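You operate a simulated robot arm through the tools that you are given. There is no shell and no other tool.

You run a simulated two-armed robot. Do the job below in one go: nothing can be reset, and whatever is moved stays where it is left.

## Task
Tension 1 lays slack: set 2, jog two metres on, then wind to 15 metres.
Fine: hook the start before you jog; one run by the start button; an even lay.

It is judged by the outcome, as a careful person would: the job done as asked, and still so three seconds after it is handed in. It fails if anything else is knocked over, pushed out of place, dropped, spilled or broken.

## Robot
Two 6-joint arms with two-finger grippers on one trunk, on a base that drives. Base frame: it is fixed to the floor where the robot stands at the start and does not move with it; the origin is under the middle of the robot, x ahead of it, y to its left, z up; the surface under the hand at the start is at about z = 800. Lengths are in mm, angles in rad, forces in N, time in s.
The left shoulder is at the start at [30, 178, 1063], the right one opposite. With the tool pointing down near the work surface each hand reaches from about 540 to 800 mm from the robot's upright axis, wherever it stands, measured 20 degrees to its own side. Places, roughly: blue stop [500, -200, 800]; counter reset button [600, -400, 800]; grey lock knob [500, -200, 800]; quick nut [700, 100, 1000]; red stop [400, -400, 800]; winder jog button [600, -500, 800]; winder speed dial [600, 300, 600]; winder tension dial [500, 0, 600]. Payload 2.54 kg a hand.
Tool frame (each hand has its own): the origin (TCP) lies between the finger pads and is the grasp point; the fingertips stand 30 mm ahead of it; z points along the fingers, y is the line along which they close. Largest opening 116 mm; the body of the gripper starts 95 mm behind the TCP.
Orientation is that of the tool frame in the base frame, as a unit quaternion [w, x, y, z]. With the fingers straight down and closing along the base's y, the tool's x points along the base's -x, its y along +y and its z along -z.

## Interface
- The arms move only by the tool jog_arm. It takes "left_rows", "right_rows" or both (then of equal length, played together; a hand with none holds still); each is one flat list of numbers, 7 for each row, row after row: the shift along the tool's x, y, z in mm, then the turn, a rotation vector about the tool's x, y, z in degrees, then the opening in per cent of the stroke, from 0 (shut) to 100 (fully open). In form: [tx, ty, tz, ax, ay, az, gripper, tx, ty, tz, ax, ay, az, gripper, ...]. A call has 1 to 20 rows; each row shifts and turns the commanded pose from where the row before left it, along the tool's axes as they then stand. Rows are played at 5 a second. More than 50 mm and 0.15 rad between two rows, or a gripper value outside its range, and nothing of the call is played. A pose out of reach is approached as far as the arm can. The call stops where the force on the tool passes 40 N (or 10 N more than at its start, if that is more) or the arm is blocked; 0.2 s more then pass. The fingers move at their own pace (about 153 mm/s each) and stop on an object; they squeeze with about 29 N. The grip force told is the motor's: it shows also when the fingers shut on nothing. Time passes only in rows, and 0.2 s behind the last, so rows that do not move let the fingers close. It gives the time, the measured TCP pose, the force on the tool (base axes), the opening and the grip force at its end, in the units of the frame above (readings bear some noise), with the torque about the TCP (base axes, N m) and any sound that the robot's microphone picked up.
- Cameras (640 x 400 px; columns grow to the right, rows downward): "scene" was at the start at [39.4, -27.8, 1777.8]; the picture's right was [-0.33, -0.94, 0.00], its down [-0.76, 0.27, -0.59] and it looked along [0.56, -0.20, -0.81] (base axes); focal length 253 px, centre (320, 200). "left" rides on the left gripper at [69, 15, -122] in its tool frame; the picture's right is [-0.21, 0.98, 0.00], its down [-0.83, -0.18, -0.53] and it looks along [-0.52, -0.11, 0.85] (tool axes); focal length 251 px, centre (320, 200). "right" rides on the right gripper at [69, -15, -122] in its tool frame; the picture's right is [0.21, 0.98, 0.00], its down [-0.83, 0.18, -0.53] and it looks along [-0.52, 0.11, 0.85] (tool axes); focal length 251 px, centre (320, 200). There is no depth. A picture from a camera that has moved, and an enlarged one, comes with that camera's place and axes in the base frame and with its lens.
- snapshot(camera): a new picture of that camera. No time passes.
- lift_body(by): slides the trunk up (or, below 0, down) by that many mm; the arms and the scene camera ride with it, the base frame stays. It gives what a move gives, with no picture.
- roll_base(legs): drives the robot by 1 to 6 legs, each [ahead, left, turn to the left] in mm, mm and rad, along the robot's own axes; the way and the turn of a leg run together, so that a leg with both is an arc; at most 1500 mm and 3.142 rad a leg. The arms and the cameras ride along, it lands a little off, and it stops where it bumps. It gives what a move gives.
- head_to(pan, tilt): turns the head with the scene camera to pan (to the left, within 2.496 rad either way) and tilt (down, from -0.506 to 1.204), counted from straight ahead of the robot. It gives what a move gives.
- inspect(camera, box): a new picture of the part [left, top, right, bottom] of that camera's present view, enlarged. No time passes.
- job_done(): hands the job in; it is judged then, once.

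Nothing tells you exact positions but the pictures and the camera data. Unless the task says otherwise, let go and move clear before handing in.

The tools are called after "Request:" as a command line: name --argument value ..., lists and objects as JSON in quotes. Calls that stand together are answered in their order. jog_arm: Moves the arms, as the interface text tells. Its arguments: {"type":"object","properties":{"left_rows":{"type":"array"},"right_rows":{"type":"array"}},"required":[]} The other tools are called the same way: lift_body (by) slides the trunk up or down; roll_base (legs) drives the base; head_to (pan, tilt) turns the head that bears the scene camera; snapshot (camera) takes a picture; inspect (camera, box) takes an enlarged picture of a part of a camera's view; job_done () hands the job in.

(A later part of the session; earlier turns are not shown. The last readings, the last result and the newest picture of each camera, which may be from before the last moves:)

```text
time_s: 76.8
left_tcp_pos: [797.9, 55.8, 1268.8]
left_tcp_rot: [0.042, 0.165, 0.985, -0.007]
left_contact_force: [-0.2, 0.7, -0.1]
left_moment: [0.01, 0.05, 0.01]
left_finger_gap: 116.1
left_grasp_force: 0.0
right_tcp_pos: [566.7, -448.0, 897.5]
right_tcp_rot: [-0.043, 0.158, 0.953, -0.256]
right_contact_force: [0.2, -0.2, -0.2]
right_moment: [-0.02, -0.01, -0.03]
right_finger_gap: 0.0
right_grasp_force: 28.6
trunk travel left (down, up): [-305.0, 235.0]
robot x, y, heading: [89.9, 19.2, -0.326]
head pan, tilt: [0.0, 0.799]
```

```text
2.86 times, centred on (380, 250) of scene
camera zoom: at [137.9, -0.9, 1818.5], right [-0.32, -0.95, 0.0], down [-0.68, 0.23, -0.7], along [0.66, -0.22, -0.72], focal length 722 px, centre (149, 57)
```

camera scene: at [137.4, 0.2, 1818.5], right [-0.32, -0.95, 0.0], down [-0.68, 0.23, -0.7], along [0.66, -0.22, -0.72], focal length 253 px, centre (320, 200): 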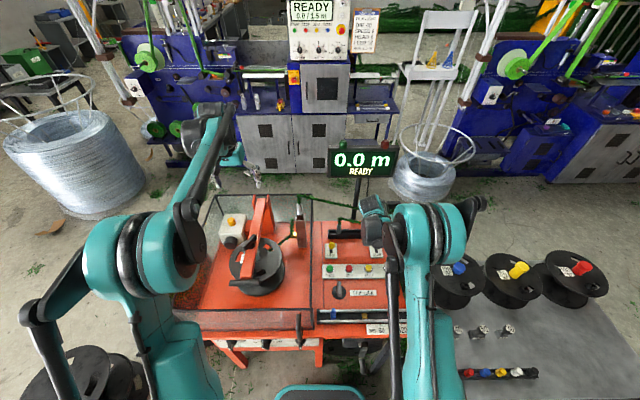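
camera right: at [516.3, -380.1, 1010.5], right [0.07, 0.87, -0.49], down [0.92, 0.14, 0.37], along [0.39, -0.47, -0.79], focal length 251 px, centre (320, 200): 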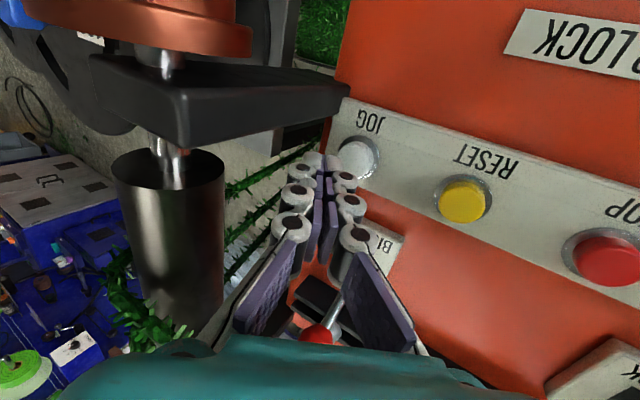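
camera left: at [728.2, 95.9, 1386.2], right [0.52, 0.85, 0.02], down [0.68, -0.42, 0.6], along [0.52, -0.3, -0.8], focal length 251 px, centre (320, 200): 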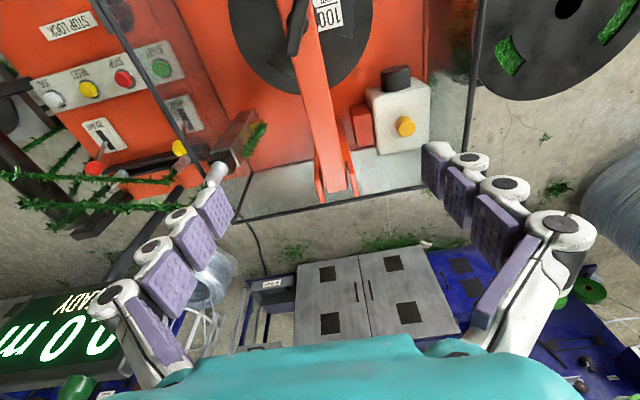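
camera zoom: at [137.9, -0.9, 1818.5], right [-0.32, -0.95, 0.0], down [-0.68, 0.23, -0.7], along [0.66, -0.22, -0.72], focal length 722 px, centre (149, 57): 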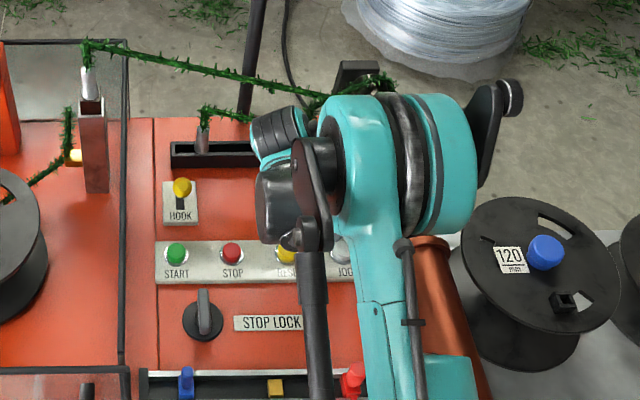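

Tip is aligned above JOG and clear of the bracket. I'll come down to just above the button.

Request:
jog_arm --right_rows '[0, 8.9, 9.3, 0, 0, 0, 0, 0, 6.3, 10.8, 0, 0, 0, 0]'

Request:
inspect --camera "right" --box '[240, 80, 480, 240]'

Request:
inspect --camera "scene" --box '[320, 140, 410, 190]'

```text
time_s: 77.5
left_tcp_pos: [798.1, 55.5, 1269.9]
left_tcp_rot: [0.043, 0.164, 0.986, -0.008]
left_contact_force: [0.4, 0.2, 0.1]
left_moment: [-0.02, 0.01, 0.0]
left_finger_gap: 116.2
left_grasp_force: 0.1
right_tcp_pos: [565.7, -444.5, 874.0]
right_tcp_rot: [-0.042, 0.158, 0.953, -0.255]
right_contact_force: [-0.5, 0.4, 0.0]
right_moment: [-0.03, 0.02, -0.03]
right_finger_gap: 0.3
right_grasp_force: 28.7
trunk travel left (down, up): [-305.0, 235.0]
robot x, y, heading: [89.8, 19.2, -0.33]
head pan, tilt: [0.0, 0.799]
```

```text
2.50 times, centred on (360, 160) of right
camera zoom: at [515.1, -376.5, 986.6], right [0.07, 0.87, -0.49], down [0.92, 0.14, 0.37], along [0.39, -0.47, -0.79], focal length 629 px, centre (220, 300)
```

zoom: 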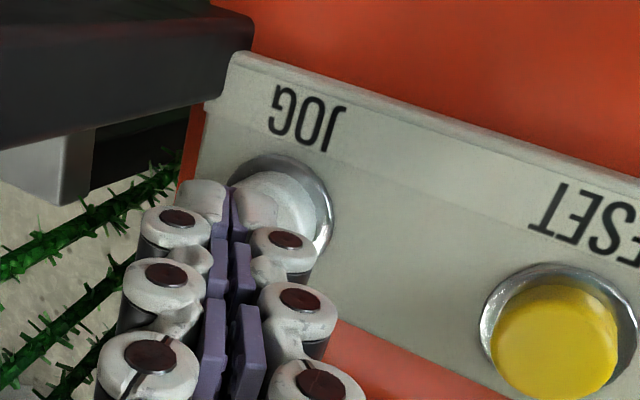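

```text
7.11 times, centred on (365, 165) of scene
camera zoom: at [136.7, -0.7, 1818.5], right [-0.32, -0.95, 0.0], down [-0.68, 0.23, -0.7], along [0.66, -0.22, -0.72], focal length 1796 px, centre (0, 449)
```

zoom: 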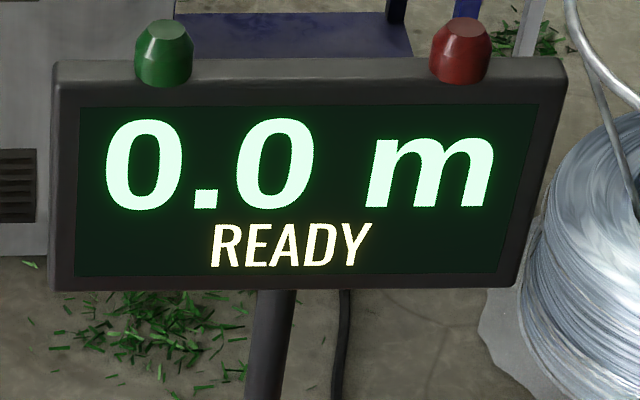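

The fingertip is over the button, slightly right of centre. I'll shift 4 mm left and begin pressing gently, watching the force and the counter.

Request:
jog_arm --right_rows '[0, 3.5, -2, 0, 0, 0, 0, 0, 1.5, 2.6, 0, 0, 0, 0]'

Request:
inspect --camera "scene" --box '[320, 140, 410, 190]'

Request:
inspect --camera "right" --box '[240, 80, 480, 240]'

```text
time_s: 78.0
left_tcp_pos: [797.1, 55.9, 1270.7]
left_tcp_rot: [0.042, 0.165, 0.985, -0.007]
left_contact_force: [-0.7, -0.7, 0.3]
left_moment: [0.03, 0.0, -0.01]
left_finger_gap: 115.9
left_grasp_force: 0.1
right_tcp_pos: [566.1, -438.5, 870.3]
right_tcp_rot: [-0.042, 0.158, 0.953, -0.255]
right_contact_force: [0.3, 0.5, 0.5]
right_moment: [-0.02, 0.02, 0.03]
right_finger_gap: 0.2
right_grasp_force: 28.7
trunk travel left (down, up): [-305.0, 235.0]
robot x, y, heading: [86.7, 18.4, -0.331]
head pan, tilt: [0.0, 0.799]
```

```text
7.11 times, centred on (365, 165) of scene
camera zoom: at [136.5, -0.8, 1818.5], right [-0.32, -0.95, 0.0], down [-0.68, 0.23, -0.7], along [0.66, -0.22, -0.72], focal length 1796 px, centre (0, 449)
```

zoom: 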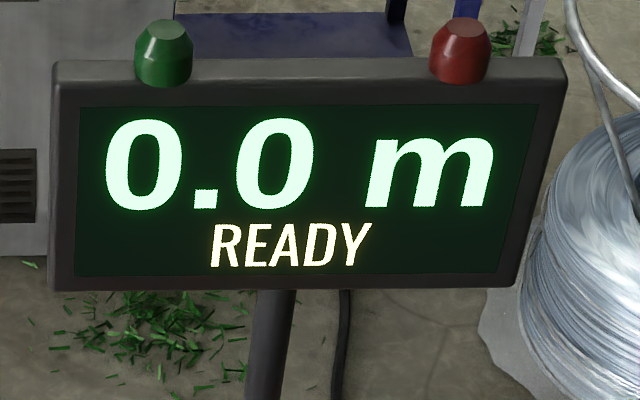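

```text
2.50 times, centred on (360, 160) of right
camera zoom: at [515.7, -371.9, 983.9], right [0.07, 0.87, -0.49], down [0.92, 0.14, 0.37], along [0.39, -0.47, -0.79], focal length 629 px, centre (220, 300)
```

zoom: 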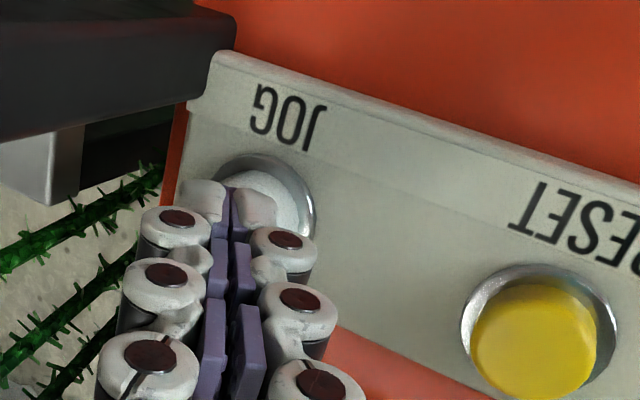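

Not touching yet. I'll continue down in small steps.

Request:
jog_arm --right_rows '[0, 1.5, 2.6, 0, 0, 0, 0]'

Request:
jog_arm --right_rows '[0, 1, 1.75, 0, 0, 0, 0]'

Request:
inspect --camera "scene" --box '[320, 140, 410, 190]'

```text
time_s: 78.5
left_tcp_pos: [797.5, 56.1, 1270.8]
left_tcp_rot: [0.042, 0.164, 0.986, -0.007]
left_contact_force: [0.0, -0.3, -0.1]
left_moment: [-0.01, -0.02, 0.0]
left_finger_gap: 116.0
left_grasp_force: 0.1
right_tcp_pos: [567.3, -439.3, 867.6]
right_tcp_rot: [-0.042, 0.158, 0.953, -0.255]
right_contact_force: [0.7, -0.8, 0.1]
right_moment: [0.01, -0.02, -0.02]
right_finger_gap: 0.2
right_grasp_force: 28.1
trunk travel left (down, up): [-305.0, 235.0]
robot x, y, heading: [84.9, 17.2, -0.324]
head pan, tilt: [0.0, 0.799]
```

```text
time_s: 78.8
left_tcp_pos: [797.5, 55.9, 1269.9]
left_tcp_rot: [0.042, 0.163, 0.986, -0.007]
left_contact_force: [-0.2, 1.0, 0.9]
left_moment: [-0.02, 0.02, 0.0]
left_finger_gap: 116.1
left_grasp_force: 0.0
right_tcp_pos: [566.3, -438.8, 866.5]
right_tcp_rot: [-0.042, 0.157, 0.953, -0.255]
right_contact_force: [-0.1, 0.0, -0.2]
right_moment: [-0.02, -0.03, 0.05]
right_finger_gap: 0.1
right_grasp_force: 28.2
trunk travel left (down, up): [-305.0, 235.0]
robot x, y, heading: [87.6, 18.1, -0.329]
head pan, tilt: [0.0, 0.799]
```

```text
7.11 times, centred on (365, 165) of scene
camera zoom: at [136.8, -0.6, 1818.5], right [-0.32, -0.95, 0.0], down [-0.68, 0.23, -0.7], along [0.66, -0.22, -0.72], focal length 1796 px, centre (0, 449)
```

zoom: 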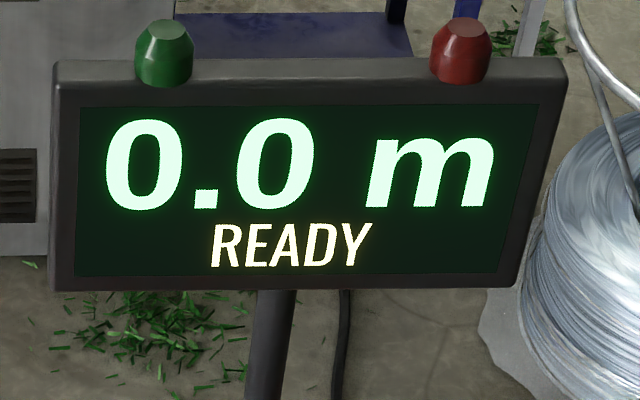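

Still no contact. I'll keep stepping down 2 mm at a time.

Request:
jog_arm --right_rows '[0, 1, 1.75, 0, 0, 0, 0]'

Request:
jog_arm --right_rows '[0, 1, 1.75, 0, 0, 0, 0]'

Request:
inspect --camera "scene" --box '[320, 140, 410, 190]'

Request:
inspect --camera "right" --box '[240, 80, 480, 240]'

```text
time_s: 79.2
left_tcp_pos: [797.4, 56.3, 1269.8]
left_tcp_rot: [0.042, 0.164, 0.985, -0.007]
left_contact_force: [0.5, -0.2, 1.0]
left_moment: [0.01, 0.01, 0.01]
left_finger_gap: 116.0
left_grasp_force: 0.1
right_tcp_pos: [566.3, -439.0, 864.1]
right_tcp_rot: [-0.043, 0.159, 0.953, -0.256]
right_contact_force: [0.1, 0.0, -1.2]
right_moment: [-0.01, -0.03, 0.01]
right_finger_gap: 0.0
right_grasp_force: 28.6
trunk travel left (down, up): [-305.0, 235.0]
robot x, y, heading: [90.8, 21.0, -0.332]
head pan, tilt: [0.0, 0.799]
```

```text
time_s: 79.7
left_tcp_pos: [797.2, 55.3, 1269.5]
left_tcp_rot: [0.043, 0.164, 0.985, -0.007]
left_contact_force: [-0.1, 0.5, 0.2]
left_moment: [-0.01, -0.02, 0.0]
left_finger_gap: 116.1
left_grasp_force: 0.1
right_tcp_pos: [566.7, -439.9, 862.7]
right_tcp_rot: [-0.042, 0.158, 0.953, -0.255]
right_contact_force: [0.0, 0.0, -0.4]
right_moment: [0.02, -0.02, 0.02]
right_finger_gap: 0.0
right_grasp_force: 28.0
trunk travel left (down, up): [-305.0, 235.0]
robot x, y, heading: [88.8, 16.9, -0.326]
head pan, tilt: [0.0, 0.799]
```

```text
7.11 times, centred on (365, 165) of scene
camera zoom: at [136.7, -0.6, 1818.5], right [-0.32, -0.95, 0.0], down [-0.68, 0.23, -0.7], along [0.66, -0.22, -0.72], focal length 1796 px, centre (0, 449)
```

zoom: 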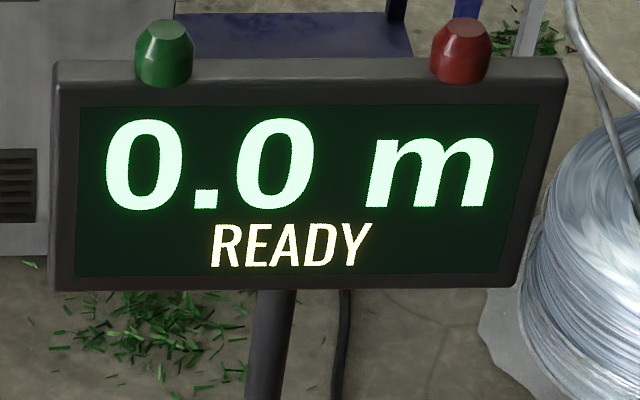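

```text
2.50 times, centred on (360, 160) of right
camera zoom: at [515.8, -372.1, 975.8], right [0.07, 0.87, -0.49], down [0.92, 0.14, 0.37], along [0.39, -0.47, -0.79], focal length 629 px, centre (220, 300)
```

zoom: 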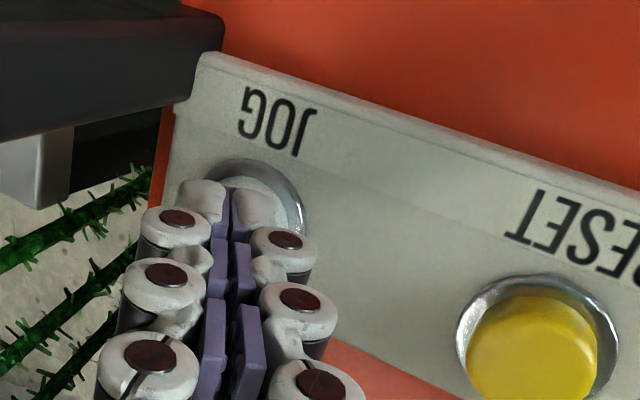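

Contact should be close. I'll keep stepping.

Request:
jog_arm --right_rows '[0, 1, 1.75, 0, 0, 0, 0]'

Request:
jog_arm --right_rows '[0, 1, 1.75, 0, 0, 0, 0]'

Request:
inspect --camera "scene" --box '[320, 140, 410, 190]'

```text
time_s: 80.0
left_tcp_pos: [797.8, 56.6, 1269.5]
left_tcp_rot: [0.042, 0.164, 0.985, -0.007]
left_contact_force: [-0.4, -0.4, 0.2]
left_moment: [0.01, 0.02, -0.04]
left_finger_gap: 116.0
left_grasp_force: 0.1
right_tcp_pos: [566.1, -438.8, 860.8]
right_tcp_rot: [-0.043, 0.158, 0.953, -0.256]
right_contact_force: [-0.2, 0.5, 0.6]
right_moment: [-0.01, -0.01, -0.02]
right_finger_gap: 0.1
right_grasp_force: 28.9
trunk travel left (down, up): [-305.0, 235.0]
robot x, y, heading: [89.0, 21.7, -0.328]
head pan, tilt: [0.0, 0.799]
```

```text
time_s: 80.5
left_tcp_pos: [796.9, 56.9, 1269.9]
left_tcp_rot: [0.042, 0.164, 0.986, -0.007]
left_contact_force: [0.0, 0.6, 0.7]
left_moment: [0.02, -0.03, 0.0]
left_finger_gap: 116.3
left_grasp_force: 0.1
right_tcp_pos: [567.2, -437.9, 856.9]
right_tcp_rot: [-0.042, 0.158, 0.953, -0.256]
right_contact_force: [-0.9, 0.8, 0.5]
right_moment: [-0.01, -0.02, 0.07]
right_finger_gap: 0.0
right_grasp_force: 28.4
trunk travel left (down, up): [-305.0, 235.0]
robot x, y, heading: [87.8, 19.6, -0.326]
head pan, tilt: [0.0, 0.799]
```

```text
7.11 times, centred on (365, 165) of scene
camera zoom: at [136.7, -0.6, 1818.5], right [-0.32, -0.95, 0.0], down [-0.68, 0.23, -0.7], along [0.66, -0.22, -0.72], focal length 1796 px, centre (0, 449)
```

zoom: 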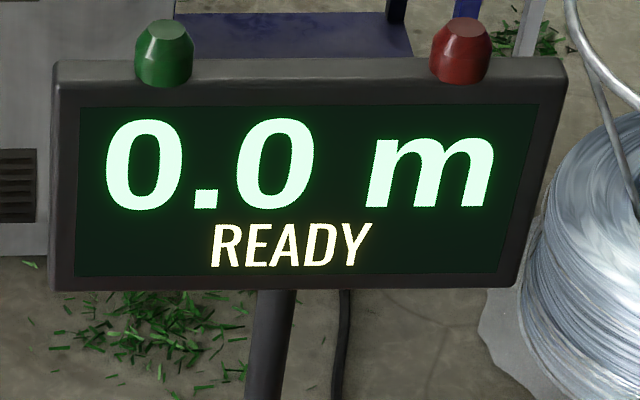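

Request:
inspect --camera "right" --box '[260, 120, 400, 220]'

Request:
jog_arm --right_rows '[0, 1, 1.75, 0, 0, 0, 0]'

Request:
jog_arm --right_rows '[0, 1, 1.75, 0, 0, 0, 0]'

Request:
inspect --camera "scene" --box '[320, 140, 410, 190]'

```text
4.00 times, centred on (330, 170) of right
camera zoom: at [515.8, -371.6, 971.4], right [0.07, 0.87, -0.49], down [0.92, 0.14, 0.37], along [0.39, -0.47, -0.79], focal length 1006 px, centre (280, 320)
```

zoom: 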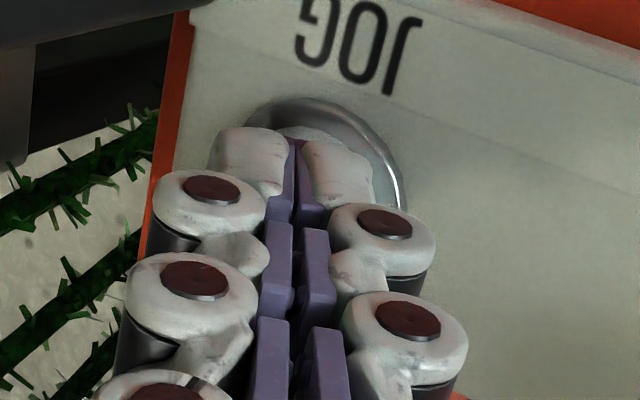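

```text
time_s: 80.8
left_tcp_pos: [797.1, 56.4, 1269.8]
left_tcp_rot: [0.042, 0.164, 0.986, -0.007]
left_contact_force: [-0.1, -0.1, 0.4]
left_moment: [0.01, 0.03, 0.0]
left_finger_gap: 116.1
left_grasp_force: 0.0
right_tcp_pos: [565.5, -439.1, 856.1]
right_tcp_rot: [-0.042, 0.158, 0.953, -0.255]
right_contact_force: [0.3, 0.2, -0.1]
right_moment: [0.0, 0.0, 0.0]
right_finger_gap: 0.0
right_grasp_force: 28.3
trunk travel left (down, up): [-305.0, 235.0]
robot x, y, heading: [85.8, 17.0, -0.331]
head pan, tilt: [0.0, 0.799]
```

```text
time_s: 81.2
left_tcp_pos: [797.4, 55.5, 1270.9]
left_tcp_rot: [0.042, 0.164, 0.986, -0.006]
left_contact_force: [-0.9, 1.0, 0.8]
left_moment: [0.0, 0.01, 0.01]
left_finger_gap: 116.0
left_grasp_force: 0.0
right_tcp_pos: [567.3, -439.1, 853.7]
right_tcp_rot: [-0.042, 0.157, 0.953, -0.255]
right_contact_force: [-0.2, -0.2, -0.3]
right_moment: [-0.01, -0.02, 0.0]
right_finger_gap: 0.0
right_grasp_force: 28.6
trunk travel left (down, up): [-305.0, 235.0]
robot x, y, heading: [85.4, 17.9, -0.33]
head pan, tilt: [0.0, 0.799]
```

```text
7.11 times, centred on (365, 165) of scene
camera zoom: at [136.7, -0.6, 1818.5], right [-0.32, -0.95, 0.0], down [-0.68, 0.23, -0.7], along [0.66, -0.22, -0.72], focal length 1796 px, centre (0, 449)
```

zoom: 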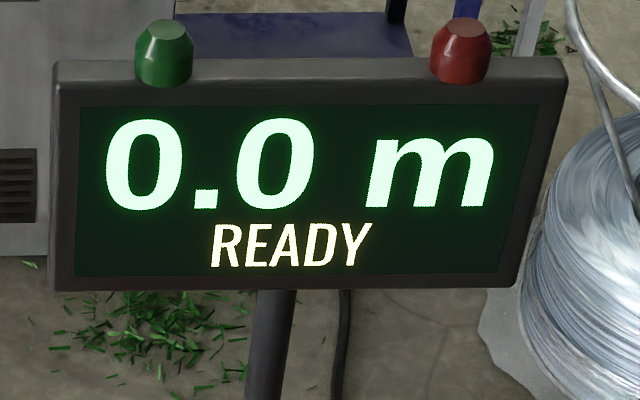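

Still descending with no contact; the button must be a bit lower than estimated. I'll continue.

Request:
jog_arm --right_rows '[0, 1, 1.75, 0, 0, 0, 0]'

Request:
jog_arm --right_rows '[0, 1, 1.75, 0, 0, 0, 0]'

Request:
inspect --camera "scene" --box '[320, 140, 410, 190]'

Request:
inspect --camera "right" --box '[260, 120, 400, 220]'

```text
time_s: 81.7
left_tcp_pos: [796.5, 56.2, 1270.0]
left_tcp_rot: [0.042, 0.163, 0.986, -0.006]
left_contact_force: [-0.5, -0.5, 0.0]
left_moment: [0.02, -0.02, 0.0]
left_finger_gap: 116.0
left_grasp_force: 0.0
right_tcp_pos: [566.0, -439.9, 850.9]
right_tcp_rot: [-0.042, 0.157, 0.953, -0.255]
right_contact_force: [0.6, 0.5, 1.5]
right_moment: [0.03, 0.01, -0.01]
right_finger_gap: 0.0
right_grasp_force: 28.6
trunk travel left (down, up): [-305.0, 235.0]
robot x, y, heading: [87.4, 20.3, -0.333]
head pan, tilt: [0.0, 0.799]
```

```text
time_s: 82.0
left_tcp_pos: [797.6, 55.6, 1269.3]
left_tcp_rot: [0.042, 0.164, 0.986, -0.007]
left_contact_force: [-0.2, 0.3, 0.1]
left_moment: [0.01, 0.0, -0.01]
left_finger_gap: 115.9
left_grasp_force: 0.1
right_tcp_pos: [566.2, -439.1, 850.6]
right_tcp_rot: [-0.042, 0.158, 0.953, -0.256]
right_contact_force: [0.3, -0.9, 1.1]
right_moment: [-0.04, -0.01, -0.02]
right_finger_gap: 0.0
right_grasp_force: 28.8
trunk travel left (down, up): [-305.0, 235.0]
robot x, y, heading: [87.3, 20.6, -0.325]
head pan, tilt: [0.0, 0.799]
heard: click
```

```text
7.11 times, centred on (365, 165) of scene
camera zoom: at [136.5, -0.6, 1818.6], right [-0.32, -0.95, 0.0], down [-0.68, 0.23, -0.7], along [0.66, -0.22, -0.72], focal length 1796 px, centre (0, 449)
```

zoom: 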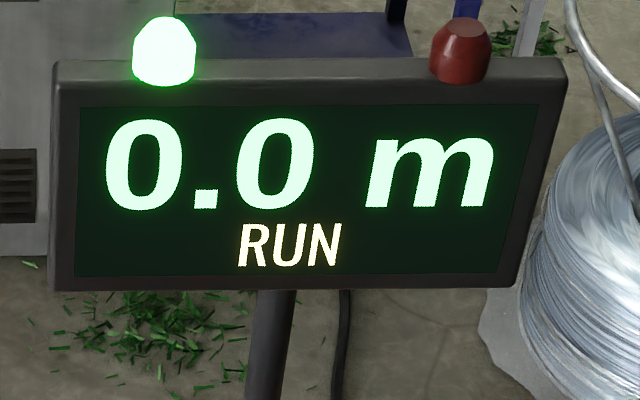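

```text
4.00 times, centred on (330, 170) of right
camera zoom: at [515.2, -371.6, 963.4], right [0.07, 0.87, -0.49], down [0.92, 0.14, 0.37], along [0.39, -0.47, -0.79], focal length 1006 px, centre (280, 320)
```

zoom: 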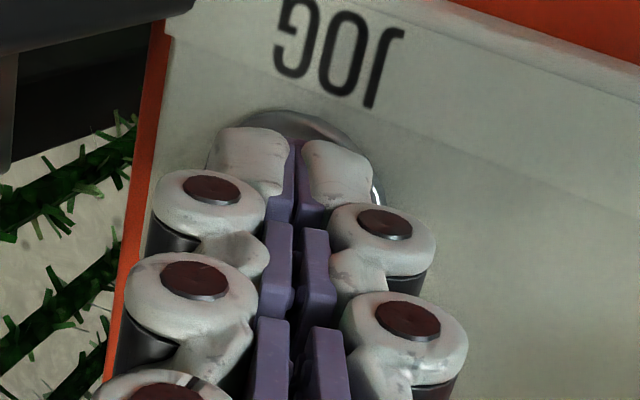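

A click, and the display shows RUN: JOG is pressed. I'll hold it (pressing 1 mm more for security) and watch the counter rate.

Request:
jog_arm --right_rows '[0, 0.5, 0.87, 0, 0, 0, 0, 0, 0, 0, 0, 0, 0, 0, 0, 0, 0, 0, 0, 0, 0]'

Request:
inspect --camera "scene" --box '[320, 140, 410, 190]'

```text
time_s: 82.8
left_tcp_pos: [797.1, 56.1, 1270.1]
left_tcp_rot: [0.042, 0.164, 0.986, -0.007]
left_contact_force: [1.1, 0.1, -0.8]
left_moment: [0.01, -0.03, -0.01]
left_finger_gap: 116.2
left_grasp_force: 0.0
right_tcp_pos: [565.6, -437.9, 849.6]
right_tcp_rot: [-0.043, 0.157, 0.953, -0.255]
right_contact_force: [0.6, 0.3, 1.7]
right_moment: [-0.01, -0.03, -0.01]
right_finger_gap: 0.0
right_grasp_force: 28.7
trunk travel left (down, up): [-305.0, 235.0]
robot x, y, heading: [86.5, 18.9, -0.33]
head pan, tilt: [0.0, 0.799]
```

```text
7.11 times, centred on (365, 165) of scene
camera zoom: at [136.4, -0.3, 1818.6], right [-0.32, -0.95, 0.0], down [-0.68, 0.23, -0.7], along [0.66, -0.22, -0.72], focal length 1796 px, centre (0, 449)
```

zoom: 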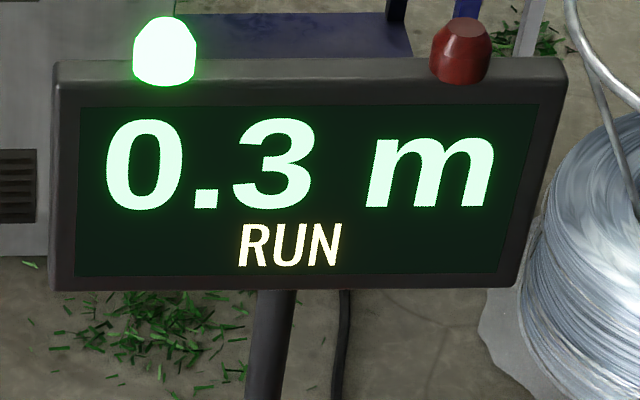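

Counting at roughly 0.35–0.4 m/s. I'll hold for 1.6 s more and read again.

Request:
jog_arm --right_rows '[0, 0, 0, 0, 0, 0, 0, 0, 0, 0, 0, 0, 0, 0, 0, 0, 0, 0, 0, 0, 0, 0, 0, 0, 0, 0, 0, 0, 0, 0, 0, 0, 0, 0, 0, 0, 0, 0, 0, 0, 0, 0, 0, 0, 0, 0, 0, 0, 0]'

Request:
inspect --camera "scene" --box '[320, 140, 410, 190]'

Request:
inspect --camera "scene" --box '[190, 180, 350, 340]'

```text
time_s: 84.5
left_tcp_pos: [797.1, 55.4, 1268.9]
left_tcp_rot: [0.042, 0.164, 0.986, -0.007]
left_contact_force: [-0.1, 0.1, 0.0]
left_moment: [0.01, 0.0, -0.04]
left_finger_gap: 116.0
left_grasp_force: 0.1
right_tcp_pos: [565.5, -438.6, 849.5]
right_tcp_rot: [-0.042, 0.158, 0.953, -0.255]
right_contact_force: [0.1, 0.7, 2.6]
right_moment: [-0.04, 0.02, 0.01]
right_finger_gap: 0.0
right_grasp_force: 28.5
trunk travel left (down, up): [-305.0, 235.0]
robot x, y, heading: [90.4, 19.1, -0.331]
head pan, tilt: [0.0, 0.799]
```

```text
7.11 times, centred on (365, 165) of scene
camera zoom: at [136.4, -0.3, 1818.6], right [-0.32, -0.95, 0.0], down [-0.68, 0.23, -0.7], along [0.66, -0.22, -0.72], focal length 1796 px, centre (0, 449)
```

zoom: 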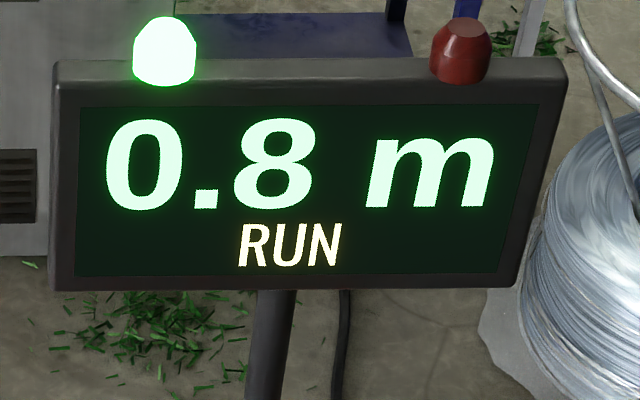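

```text
2.50 times, centred on (270, 260) of scene
camera zoom: at [136.4, -0.3, 1818.6], right [-0.32, -0.95, 0.0], down [-0.68, 0.23, -0.7], along [0.66, -0.22, -0.72], focal length 632 px, centre (445, 50)
```

zoom: 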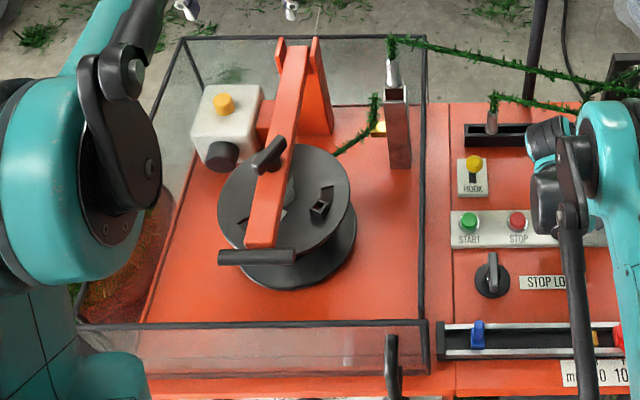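

Rate is 0.3 m/s. I'll hold 3.2 s more, which should bring it to about 1.8 m.

Request:
jog_arm --right_rows '[0, 0, 0, 0, 0, 0, 0, 0, 0, 0, 0, 0, 0, 0, 0, 0, 0, 0, 0, 0, 0, 0, 0, 0, 0, 0, 0, 0, 0, 0, 0, 0, 0, 0, 0, 0, 0, 0, 0, 0, 0, 0, 0, 0, 0, 0, 0, 0, 0, 0, 0, 0, 0, 0, 0, 0, 0, 0, 0, 0, 0, 0, 0, 0, 0, 0, 0, 0, 0, 0, 0, 0, 0, 0, 0, 0, 0, 0, 0, 0, 0, 0, 0, 0, 0, 0, 0, 0, 0, 0, 0, 0, 0, 0, 0, 0, 0, 0, 0, 0, 0, 0, 0, 0, 0]'

Request:
inspect --camera "scene" --box '[320, 140, 410, 190]'

```text
time_s: 87.7
left_tcp_pos: [797.5, 56.6, 1269.9]
left_tcp_rot: [0.042, 0.164, 0.986, -0.007]
left_contact_force: [0.0, 0.5, -0.2]
left_moment: [0.01, -0.03, -0.02]
left_finger_gap: 116.1
left_grasp_force: 0.0
right_tcp_pos: [566.0, -439.6, 848.4]
right_tcp_rot: [-0.042, 0.158, 0.953, -0.255]
right_contact_force: [-0.4, 1.2, 2.8]
right_moment: [-0.04, -0.05, 0.01]
right_finger_gap: 0.1
right_grasp_force: 28.5
trunk travel left (down, up): [-305.0, 235.0]
robot x, y, heading: [86.9, 18.9, -0.327]
head pan, tilt: [0.0, 0.799]
```

```text
7.11 times, centred on (365, 165) of scene
camera zoom: at [136.4, -0.3, 1818.6], right [-0.32, -0.95, 0.0], down [-0.68, 0.23, -0.7], along [0.66, -0.22, -0.72], focal length 1796 px, centre (0, 449)
```

zoom: 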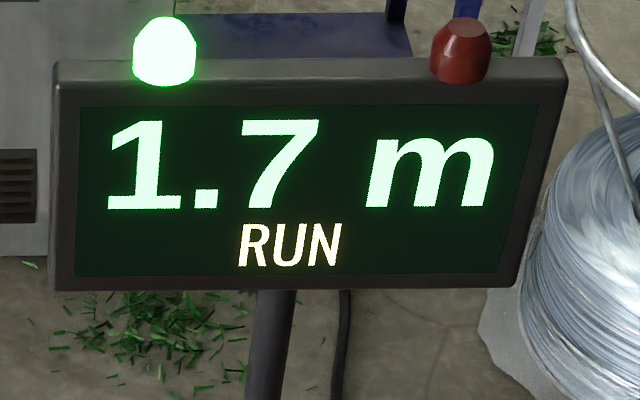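

1.7 m now. I'll hold 0.8 s more and then lift off quickly to land on 2.0.

Request:
jog_arm --right_rows '[0, 0, 0, 0, 0, 0, 0, 0, 0, 0, 0, 0, 0, 0, 0, 0, 0, 0, 0, 0, 0, 0, 0, 0, 0, 0, 0, 0, 0, -6, -10.4, 0, 0, 0, 0, 0, -6, -10.4, 0, 0, 0, 0]'

Request:
inspect --camera "scene" --box '[320, 140, 410, 190]'

```text
time_s: 89.0
left_tcp_pos: [797.4, 56.2, 1269.0]
left_tcp_rot: [0.041, 0.164, 0.986, -0.007]
left_contact_force: [-0.5, 0.0, 0.4]
left_moment: [-0.02, -0.02, -0.04]
left_finger_gap: 116.0
left_grasp_force: 0.0
right_tcp_pos: [565.5, -440.4, 872.6]
right_tcp_rot: [-0.043, 0.158, 0.953, -0.255]
right_contact_force: [0.2, -0.5, -0.1]
right_moment: [0.01, 0.02, 0.0]
right_finger_gap: 0.1
right_grasp_force: 27.8
trunk travel left (down, up): [-305.0, 235.0]
robot x, y, heading: [89.8, 18.2, -0.33]
head pan, tilt: [0.0, 0.799]
```

```text
7.11 times, centred on (365, 165) of scene
camera zoom: at [136.3, -0.3, 1818.6], right [-0.32, -0.95, 0.0], down [-0.68, 0.23, -0.7], along [0.66, -0.22, -0.72], focal length 1796 px, centre (0, 449)
```

zoom: 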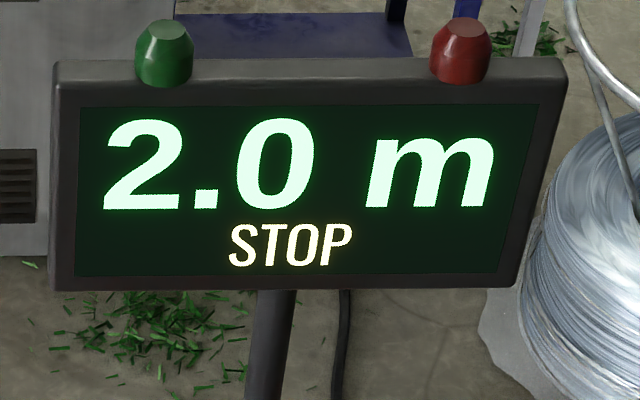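

Counter reads 2.0 m, STOP. Now I'll lift away from JOG and carry the hand over to the START button, leaning it the other way so it keeps clear of the guard wall.

Request:
jog_arm --right_rows '[0, -20, -34.7, 0, 0, 0, 0, 0, -20, -34.7, 0, 0, 0, 0, 0, -20, -34.7, 0, 0, 0, 0, 0, 35.5, -20.6, 0, 0, 0, 0, 0, 35.5, -20.6, 0, 0, 0, 0, 0, 35.5, -20.6, 0, 0, 0, 0, 0, 0, 0, -7.5, 0, 0, 0, 0, 0, 0, -7.5, 0, 0, 0, 0, 0, 0, -7.5, 0, 0, 0, 0, 0, 0, -7.5, 0, 0, 0, 0, 0, 0, -7.5, 0, 0, 0, 0, 0, 0, -7.5, 0, 0, 0]'

Request:
jog_arm --right_rows '[0, 38, 10.2, 0, 0, 0, 0, 0, 38, 10.2, 0, 0, 0, 0, 0, 38, 10.2, 0, 0, 0, 0]'

Request:
snapshot --camera "right"

Request:
snapshot --camera "scene"

```text
time_s: 91.7
left_tcp_pos: [797.1, 54.5, 1269.1]
left_tcp_rot: [0.042, 0.163, 0.986, -0.006]
left_contact_force: [0.9, 0.1, 0.1]
left_moment: [0.05, -0.01, 0.01]
left_finger_gap: 116.0
left_grasp_force: 0.1
right_tcp_pos: [605.4, -323.4, 993.7]
right_tcp_rot: [0.022, 0.16, 0.978, 0.13]
right_contact_force: [0.4, 0.8, 0.2]
right_moment: [0.05, 0.0, 0.01]
right_finger_gap: 0.0
right_grasp_force: 28.9
trunk travel left (down, up): [-305.0, 235.0]
robot x, y, heading: [92.0, 19.3, -0.332]
head pan, tilt: [0.0, 0.799]
```

```text
time_s: 92.5
left_tcp_pos: [797.2, 57.6, 1270.5]
left_tcp_rot: [0.042, 0.164, 0.985, -0.008]
left_contact_force: [0.1, 0.0, -0.3]
left_moment: [-0.02, 0.02, 0.0]
left_finger_gap: 115.7
left_grasp_force: 0.0
right_tcp_pos: [645.1, -209.7, 991.9]
right_tcp_rot: [0.021, 0.162, 0.978, 0.128]
right_contact_force: [0.4, -0.9, 0.8]
right_moment: [-0.04, 0.02, 0.02]
right_finger_gap: 0.0
right_grasp_force: 28.6
trunk travel left (down, up): [-305.0, 235.0]
robot x, y, heading: [88.0, 23.7, -0.331]
head pan, tilt: [0.0, 0.799]
```

```text
taken
camera right: at [564.2, -231.1, 1105.9], right [0.1, 0.96, 0.25], down [0.79, -0.23, 0.56], along [0.6, 0.14, -0.79], focal length 251 px, centre (320, 200)
```

right: 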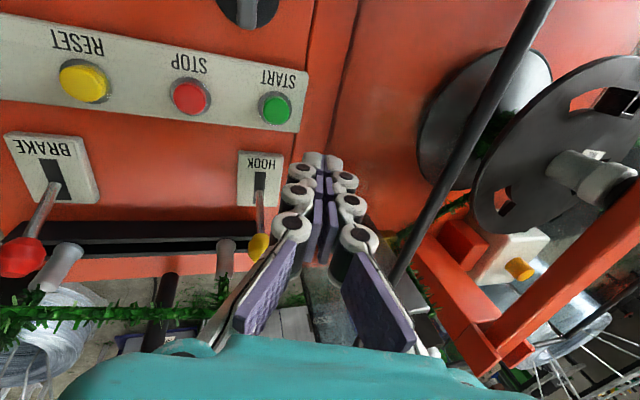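

```text
taken
camera scene: at [137.4, 1.2, 1818.5], right [-0.32, -0.95, 0.0], down [-0.68, 0.23, -0.7], along [0.66, -0.23, -0.72], focal length 253 px, centre (320, 200)
```

scene: 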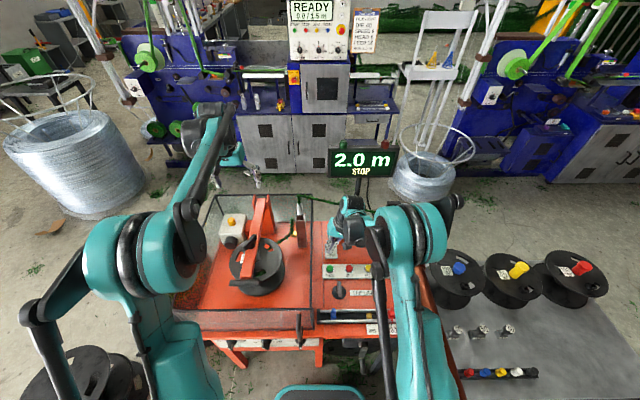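

Now above START. I want to double-check the HOOK lever's present state and the tinsel attachment before starting the run.

Request:
inspect --camera "scene" --box '[190, 180, 400, 320]'

Request:
inspect --camera "right" --box '[180, 70, 340, 270]'

Request:
snapshot --camera "left"

```text
2.86 times, centred on (295, 250) of scene
camera zoom: at [137.4, 1.2, 1818.5], right [-0.32, -0.95, 0.0], down [-0.68, 0.23, -0.7], along [0.66, -0.23, -0.72], focal length 722 px, centre (391, 57)
```

zoom: 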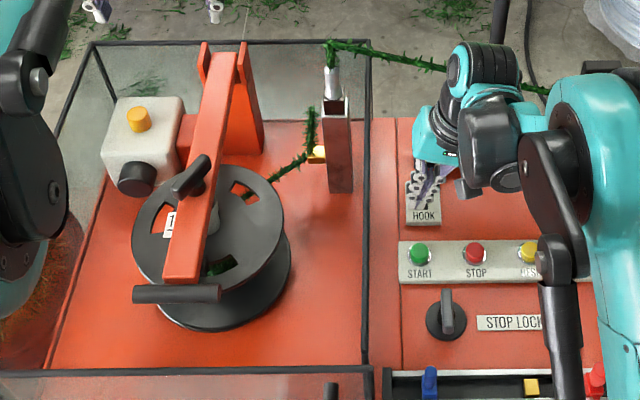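

```text
2.00 times, centred on (260, 170) of right
camera zoom: at [564.2, -231.1, 1105.9], right [0.1, 0.96, 0.25], down [0.79, -0.23, 0.56], along [0.6, 0.14, -0.79], focal length 503 px, centre (440, 260)
```

zoom: 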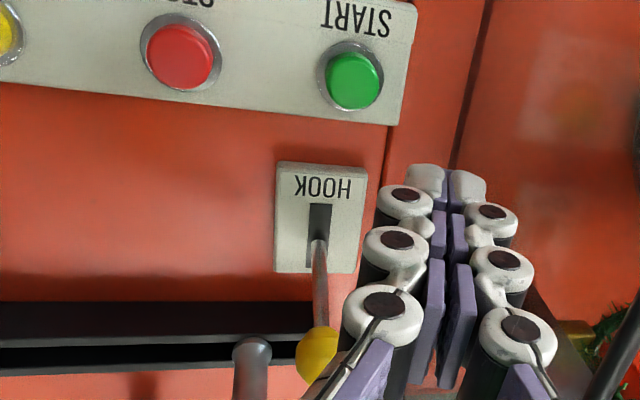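

```text
taken
camera left: at [728.6, 97.3, 1385.9], right [0.52, 0.85, 0.02], down [0.68, -0.42, 0.6], along [0.52, -0.3, -0.8], focal length 251 px, centre (320, 200)
```

left: 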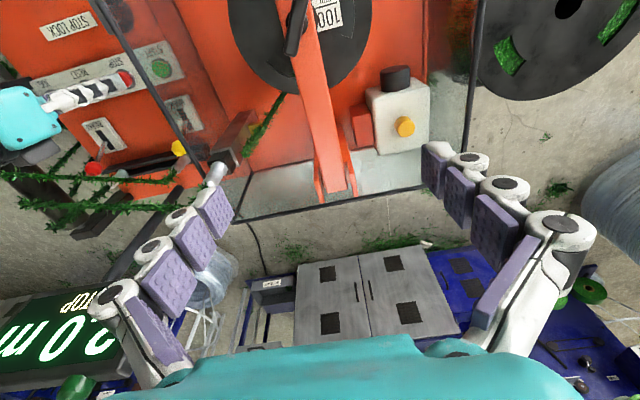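

The HOOK lever appears to have returned to its rest position, while the tinsel is clearly on the spool. I'll look closer from the left camera to understand.

Request:
inspect --camera "left" --box '[120, 40, 360, 220]'

Request:
inspect --camera "scene" --box '[220, 190, 310, 280]'

Request:
inspect --camera "scene" --box '[320, 140, 410, 190]'

```text
2.22 times, centred on (240, 130) of left
camera zoom: at [728.6, 97.3, 1385.9], right [0.52, 0.85, 0.02], down [0.68, -0.42, 0.6], along [0.52, -0.3, -0.8], focal length 559 px, centre (498, 356)
```

zoom: 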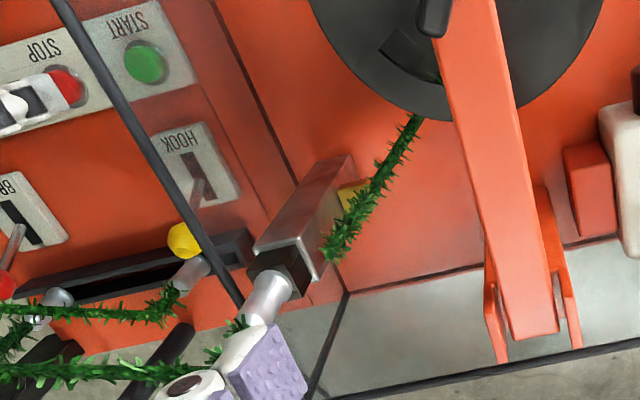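

```text
4.44 times, centred on (265, 235) of scene
camera zoom: at [137.4, 1.2, 1818.5], right [-0.32, -0.95, 0.0], down [-0.68, 0.23, -0.7], along [0.66, -0.23, -0.72], focal length 1123 px, centre (564, 44)
```

zoom: 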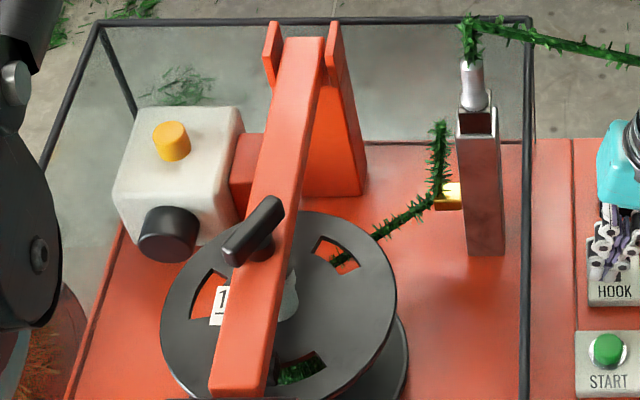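

```text
7.11 times, centred on (365, 165) of scene
camera zoom: at [137.4, 1.2, 1818.5], right [-0.32, -0.95, 0.0], down [-0.68, 0.23, -0.7], along [0.66, -0.23, -0.72], focal length 1796 px, centre (0, 449)
```

zoom: 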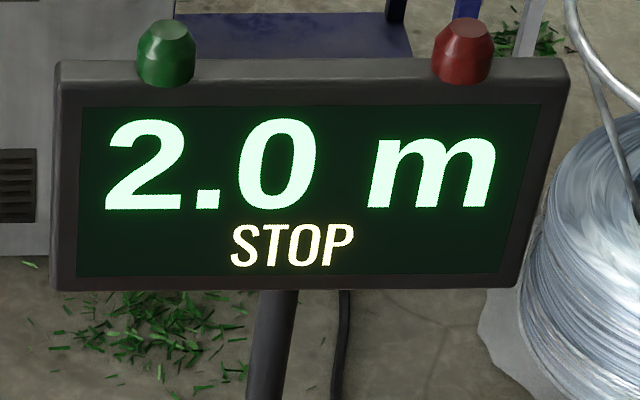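

The tinsel is firmly on the spool and the counter stands at 2.0, so the lever just springs back. Now I'll descend over START and verify alignment before pressing.

Request:
jog_arm --right_rows '[0, -14.2, 37.6, 0, 0, 0, 0, 0, -10.3, 38.6, 0, 0, 0, 0, 0, -9.5, 35.7, 0, 0, 0, 0]'

Request:
inspect --camera "right" --box '[220, 80, 420, 220]'

Request:
inspect --camera "scene" --box '[290, 190, 420, 310]'

```text
time_s: 93.2
left_tcp_pos: [798.6, 55.4, 1269.2]
left_tcp_rot: [0.042, 0.163, 0.986, -0.007]
left_contact_force: [0.1, 0.2, -0.3]
left_moment: [-0.01, 0.03, 0.01]
left_finger_gap: 115.8
left_grasp_force: 0.1
right_tcp_pos: [640.6, -216.2, 871.6]
right_tcp_rot: [0.022, 0.162, 0.978, 0.128]
right_contact_force: [0.0, -0.6, -0.9]
right_moment: [-0.02, 0.03, 0.02]
right_finger_gap: 0.0
right_grasp_force: 28.7
trunk travel left (down, up): [-305.0, 235.0]
robot x, y, heading: [86.3, 17.7, -0.328]
head pan, tilt: [0.0, 0.799]
```

```text
2.86 times, centred on (320, 150) of right
camera zoom: at [560.3, -237.7, 987.0], right [0.1, 0.96, 0.25], down [0.79, -0.23, 0.56], along [0.6, 0.14, -0.79], focal length 718 px, centre (320, 343)
```

zoom: 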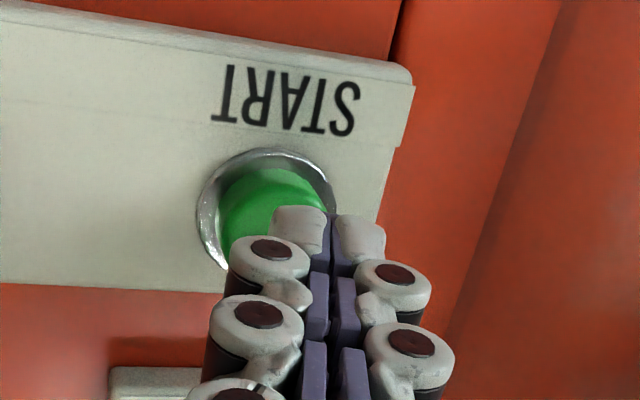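

```text
3.33 times, centred on (355, 250) of scene
camera zoom: at [137.8, -1.2, 1818.5], right [-0.32, -0.95, 0.0], down [-0.68, 0.23, -0.7], along [0.66, -0.22, -0.72], focal length 842 px, centre (203, 33)
```

zoom: 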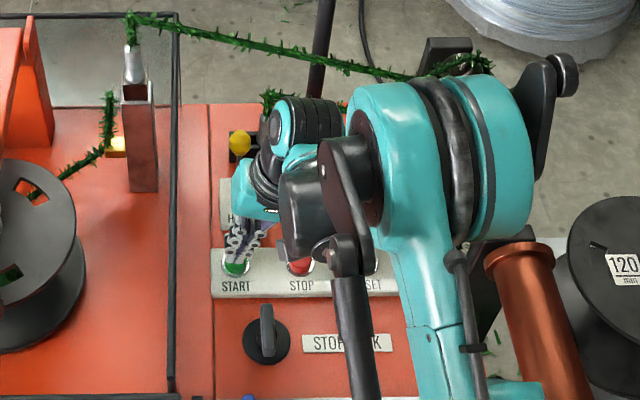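

Aligned over START within about 2 mm. I'll descend to just above it, then press in small steps until it clicks.

Request:
jog_arm --right_rows '[-1.5, -4.1, 15.4, 0, 0, 0, 0]'

Request:
jog_arm --right_rows '[0, -0.5, 1.9, 0, 0, 0, 0]'

Request:
inspect --camera "scene" --box '[320, 140, 410, 190]'

```text
time_s: 93.7
left_tcp_pos: [797.4, 57.1, 1269.4]
left_tcp_rot: [0.043, 0.164, 0.985, -0.006]
left_contact_force: [0.3, 0.5, -0.2]
left_moment: [0.01, 0.03, 0.01]
left_finger_gap: 115.9
left_grasp_force: 0.1
right_tcp_pos: [641.9, -217.1, 858.1]
right_tcp_rot: [0.021, 0.162, 0.978, 0.128]
right_contact_force: [-0.4, 0.3, 0.0]
right_moment: [0.0, -0.01, -0.02]
right_finger_gap: 0.1
right_grasp_force: 28.8
trunk travel left (down, up): [-305.0, 235.0]
robot x, y, heading: [87.7, 18.7, -0.333]
head pan, tilt: [0.0, 0.799]
```

```text
time_s: 94.0
left_tcp_pos: [797.8, 54.5, 1270.3]
left_tcp_rot: [0.041, 0.164, 0.986, -0.007]
left_contact_force: [-0.4, 0.3, 0.2]
left_moment: [0.01, 0.0, 0.02]
left_finger_gap: 116.1
left_grasp_force: 0.0
right_tcp_pos: [642.7, -216.5, 856.6]
right_tcp_rot: [0.021, 0.162, 0.978, 0.129]
right_contact_force: [0.2, -0.7, -0.2]
right_moment: [-0.01, 0.0, -0.04]
right_finger_gap: 0.1
right_grasp_force: 28.7
trunk travel left (down, up): [-305.0, 235.0]
robot x, y, heading: [85.5, 18.2, -0.326]
head pan, tilt: [0.0, 0.799]
```

```text
7.11 times, centred on (365, 165) of scene
camera zoom: at [137.0, -0.7, 1818.5], right [-0.32, -0.95, 0.0], down [-0.68, 0.23, -0.7], along [0.66, -0.22, -0.72], focal length 1796 px, centre (0, 449)
```

zoom: 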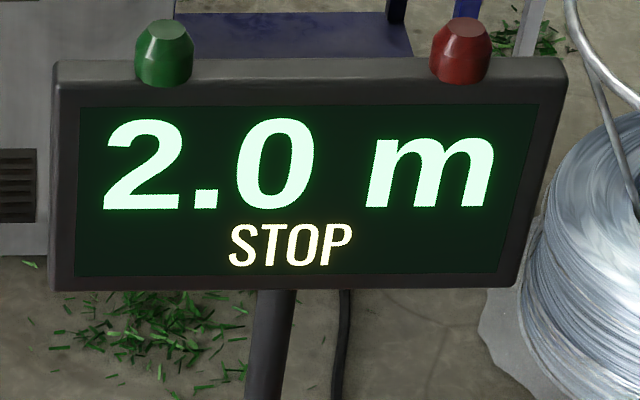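

Just above the button; I'll keep stepping until it clicks.

Request:
jog_arm --right_rows '[0, -0.5, 1.9, 0, 0, 0, 0]'

Request:
jog_arm --right_rows '[0, -0.5, 1.9, 0, 0, 0, 0]'

Request:
inspect --camera "scene" --box '[320, 140, 410, 190]'

```text
time_s: 94.5
left_tcp_pos: [796.7, 56.5, 1269.8]
left_tcp_rot: [0.041, 0.164, 0.986, -0.007]
left_contact_force: [0.3, 0.5, -0.4]
left_moment: [0.0, 0.01, 0.0]
left_finger_gap: 116.1
left_grasp_force: 0.1
right_tcp_pos: [642.1, -213.5, 855.3]
right_tcp_rot: [0.021, 0.162, 0.978, 0.129]
right_contact_force: [-0.8, 0.0, 0.6]
right_moment: [-0.04, -0.01, 0.01]
right_finger_gap: 0.0
right_grasp_force: 28.5
trunk travel left (down, up): [-305.0, 235.0]
robot x, y, heading: [87.1, 14.9, -0.325]
head pan, tilt: [0.0, 0.799]
```

```text
time_s: 94.8
left_tcp_pos: [796.4, 56.2, 1269.3]
left_tcp_rot: [0.042, 0.164, 0.985, -0.007]
left_contact_force: [-0.4, 0.1, 0.4]
left_moment: [0.02, 0.01, 0.0]
left_finger_gap: 116.0
left_grasp_force: 0.0
right_tcp_pos: [642.5, -215.9, 854.0]
right_tcp_rot: [0.022, 0.162, 0.978, 0.128]
right_contact_force: [-0.3, 0.3, 0.7]
right_moment: [-0.02, 0.01, 0.0]
right_finger_gap: 0.0
right_grasp_force: 28.6
trunk travel left (down, up): [-305.0, 235.0]
robot x, y, heading: [88.1, 20.5, -0.331]
head pan, tilt: [0.0, 0.799]
```

```text
7.11 times, centred on (365, 165) of scene
camera zoom: at [136.5, -0.5, 1818.6], right [-0.32, -0.95, 0.0], down [-0.68, 0.23, -0.7], along [0.66, -0.22, -0.72], focal length 1796 px, centre (0, 449)
```

zoom: 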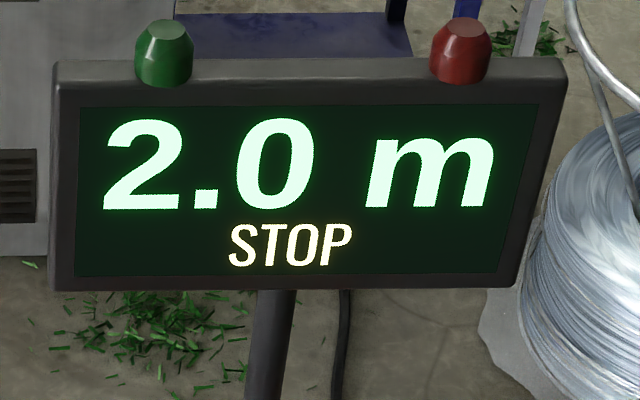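

Request:
jog_arm --right_rows '[0, -0.5, 1.9, 0, 0, 0, 0]'

Request:
jog_arm --right_rows '[0, -0.4, 1.4, 0, 0, 0, 0]'

Request:
inspect --camera "scene" --box '[320, 140, 410, 190]'

```text
time_s: 95.2
left_tcp_pos: [798.3, 55.7, 1270.4]
left_tcp_rot: [0.043, 0.165, 0.985, -0.007]
left_contact_force: [-0.4, 0.0, 0.9]
left_moment: [0.03, -0.01, 0.02]
left_finger_gap: 116.0
left_grasp_force: 0.1
right_tcp_pos: [644.3, -216.2, 853.1]
right_tcp_rot: [0.022, 0.162, 0.978, 0.128]
right_contact_force: [0.5, -0.5, 1.8]
right_moment: [0.0, -0.03, 0.01]
right_finger_gap: 0.0
right_grasp_force: 28.6
trunk travel left (down, up): [-305.0, 235.0]
robot x, y, heading: [88.8, 17.8, -0.33]
head pan, tilt: [0.0, 0.799]
```

```text
time_s: 95.7
left_tcp_pos: [797.0, 56.1, 1269.7]
left_tcp_rot: [0.042, 0.165, 0.985, -0.007]
left_contact_force: [-0.6, -0.2, 0.0]
left_moment: [0.02, -0.03, -0.02]
left_finger_gap: 116.1
left_grasp_force: 0.1
right_tcp_pos: [642.6, -214.0, 851.7]
right_tcp_rot: [0.021, 0.161, 0.978, 0.129]
right_contact_force: [-0.2, -0.6, 1.6]
right_moment: [0.0, 0.0, 0.03]
right_finger_gap: 0.1
right_grasp_force: 28.6
trunk travel left (down, up): [-305.0, 235.0]
robot x, y, heading: [94.2, 17.6, -0.33]
head pan, tilt: [0.0, 0.799]
```

```text
7.11 times, centred on (365, 165) of scene
camera zoom: at [136.6, -0.6, 1818.6], right [-0.32, -0.95, 0.0], down [-0.68, 0.23, -0.7], along [0.66, -0.22, -0.72], focal length 1796 px, centre (0, 449)
```

zoom: 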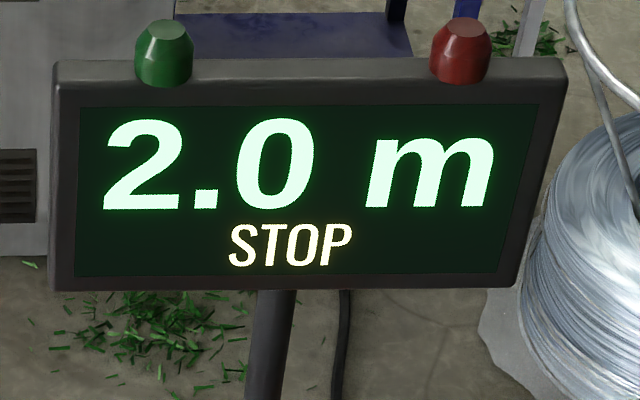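

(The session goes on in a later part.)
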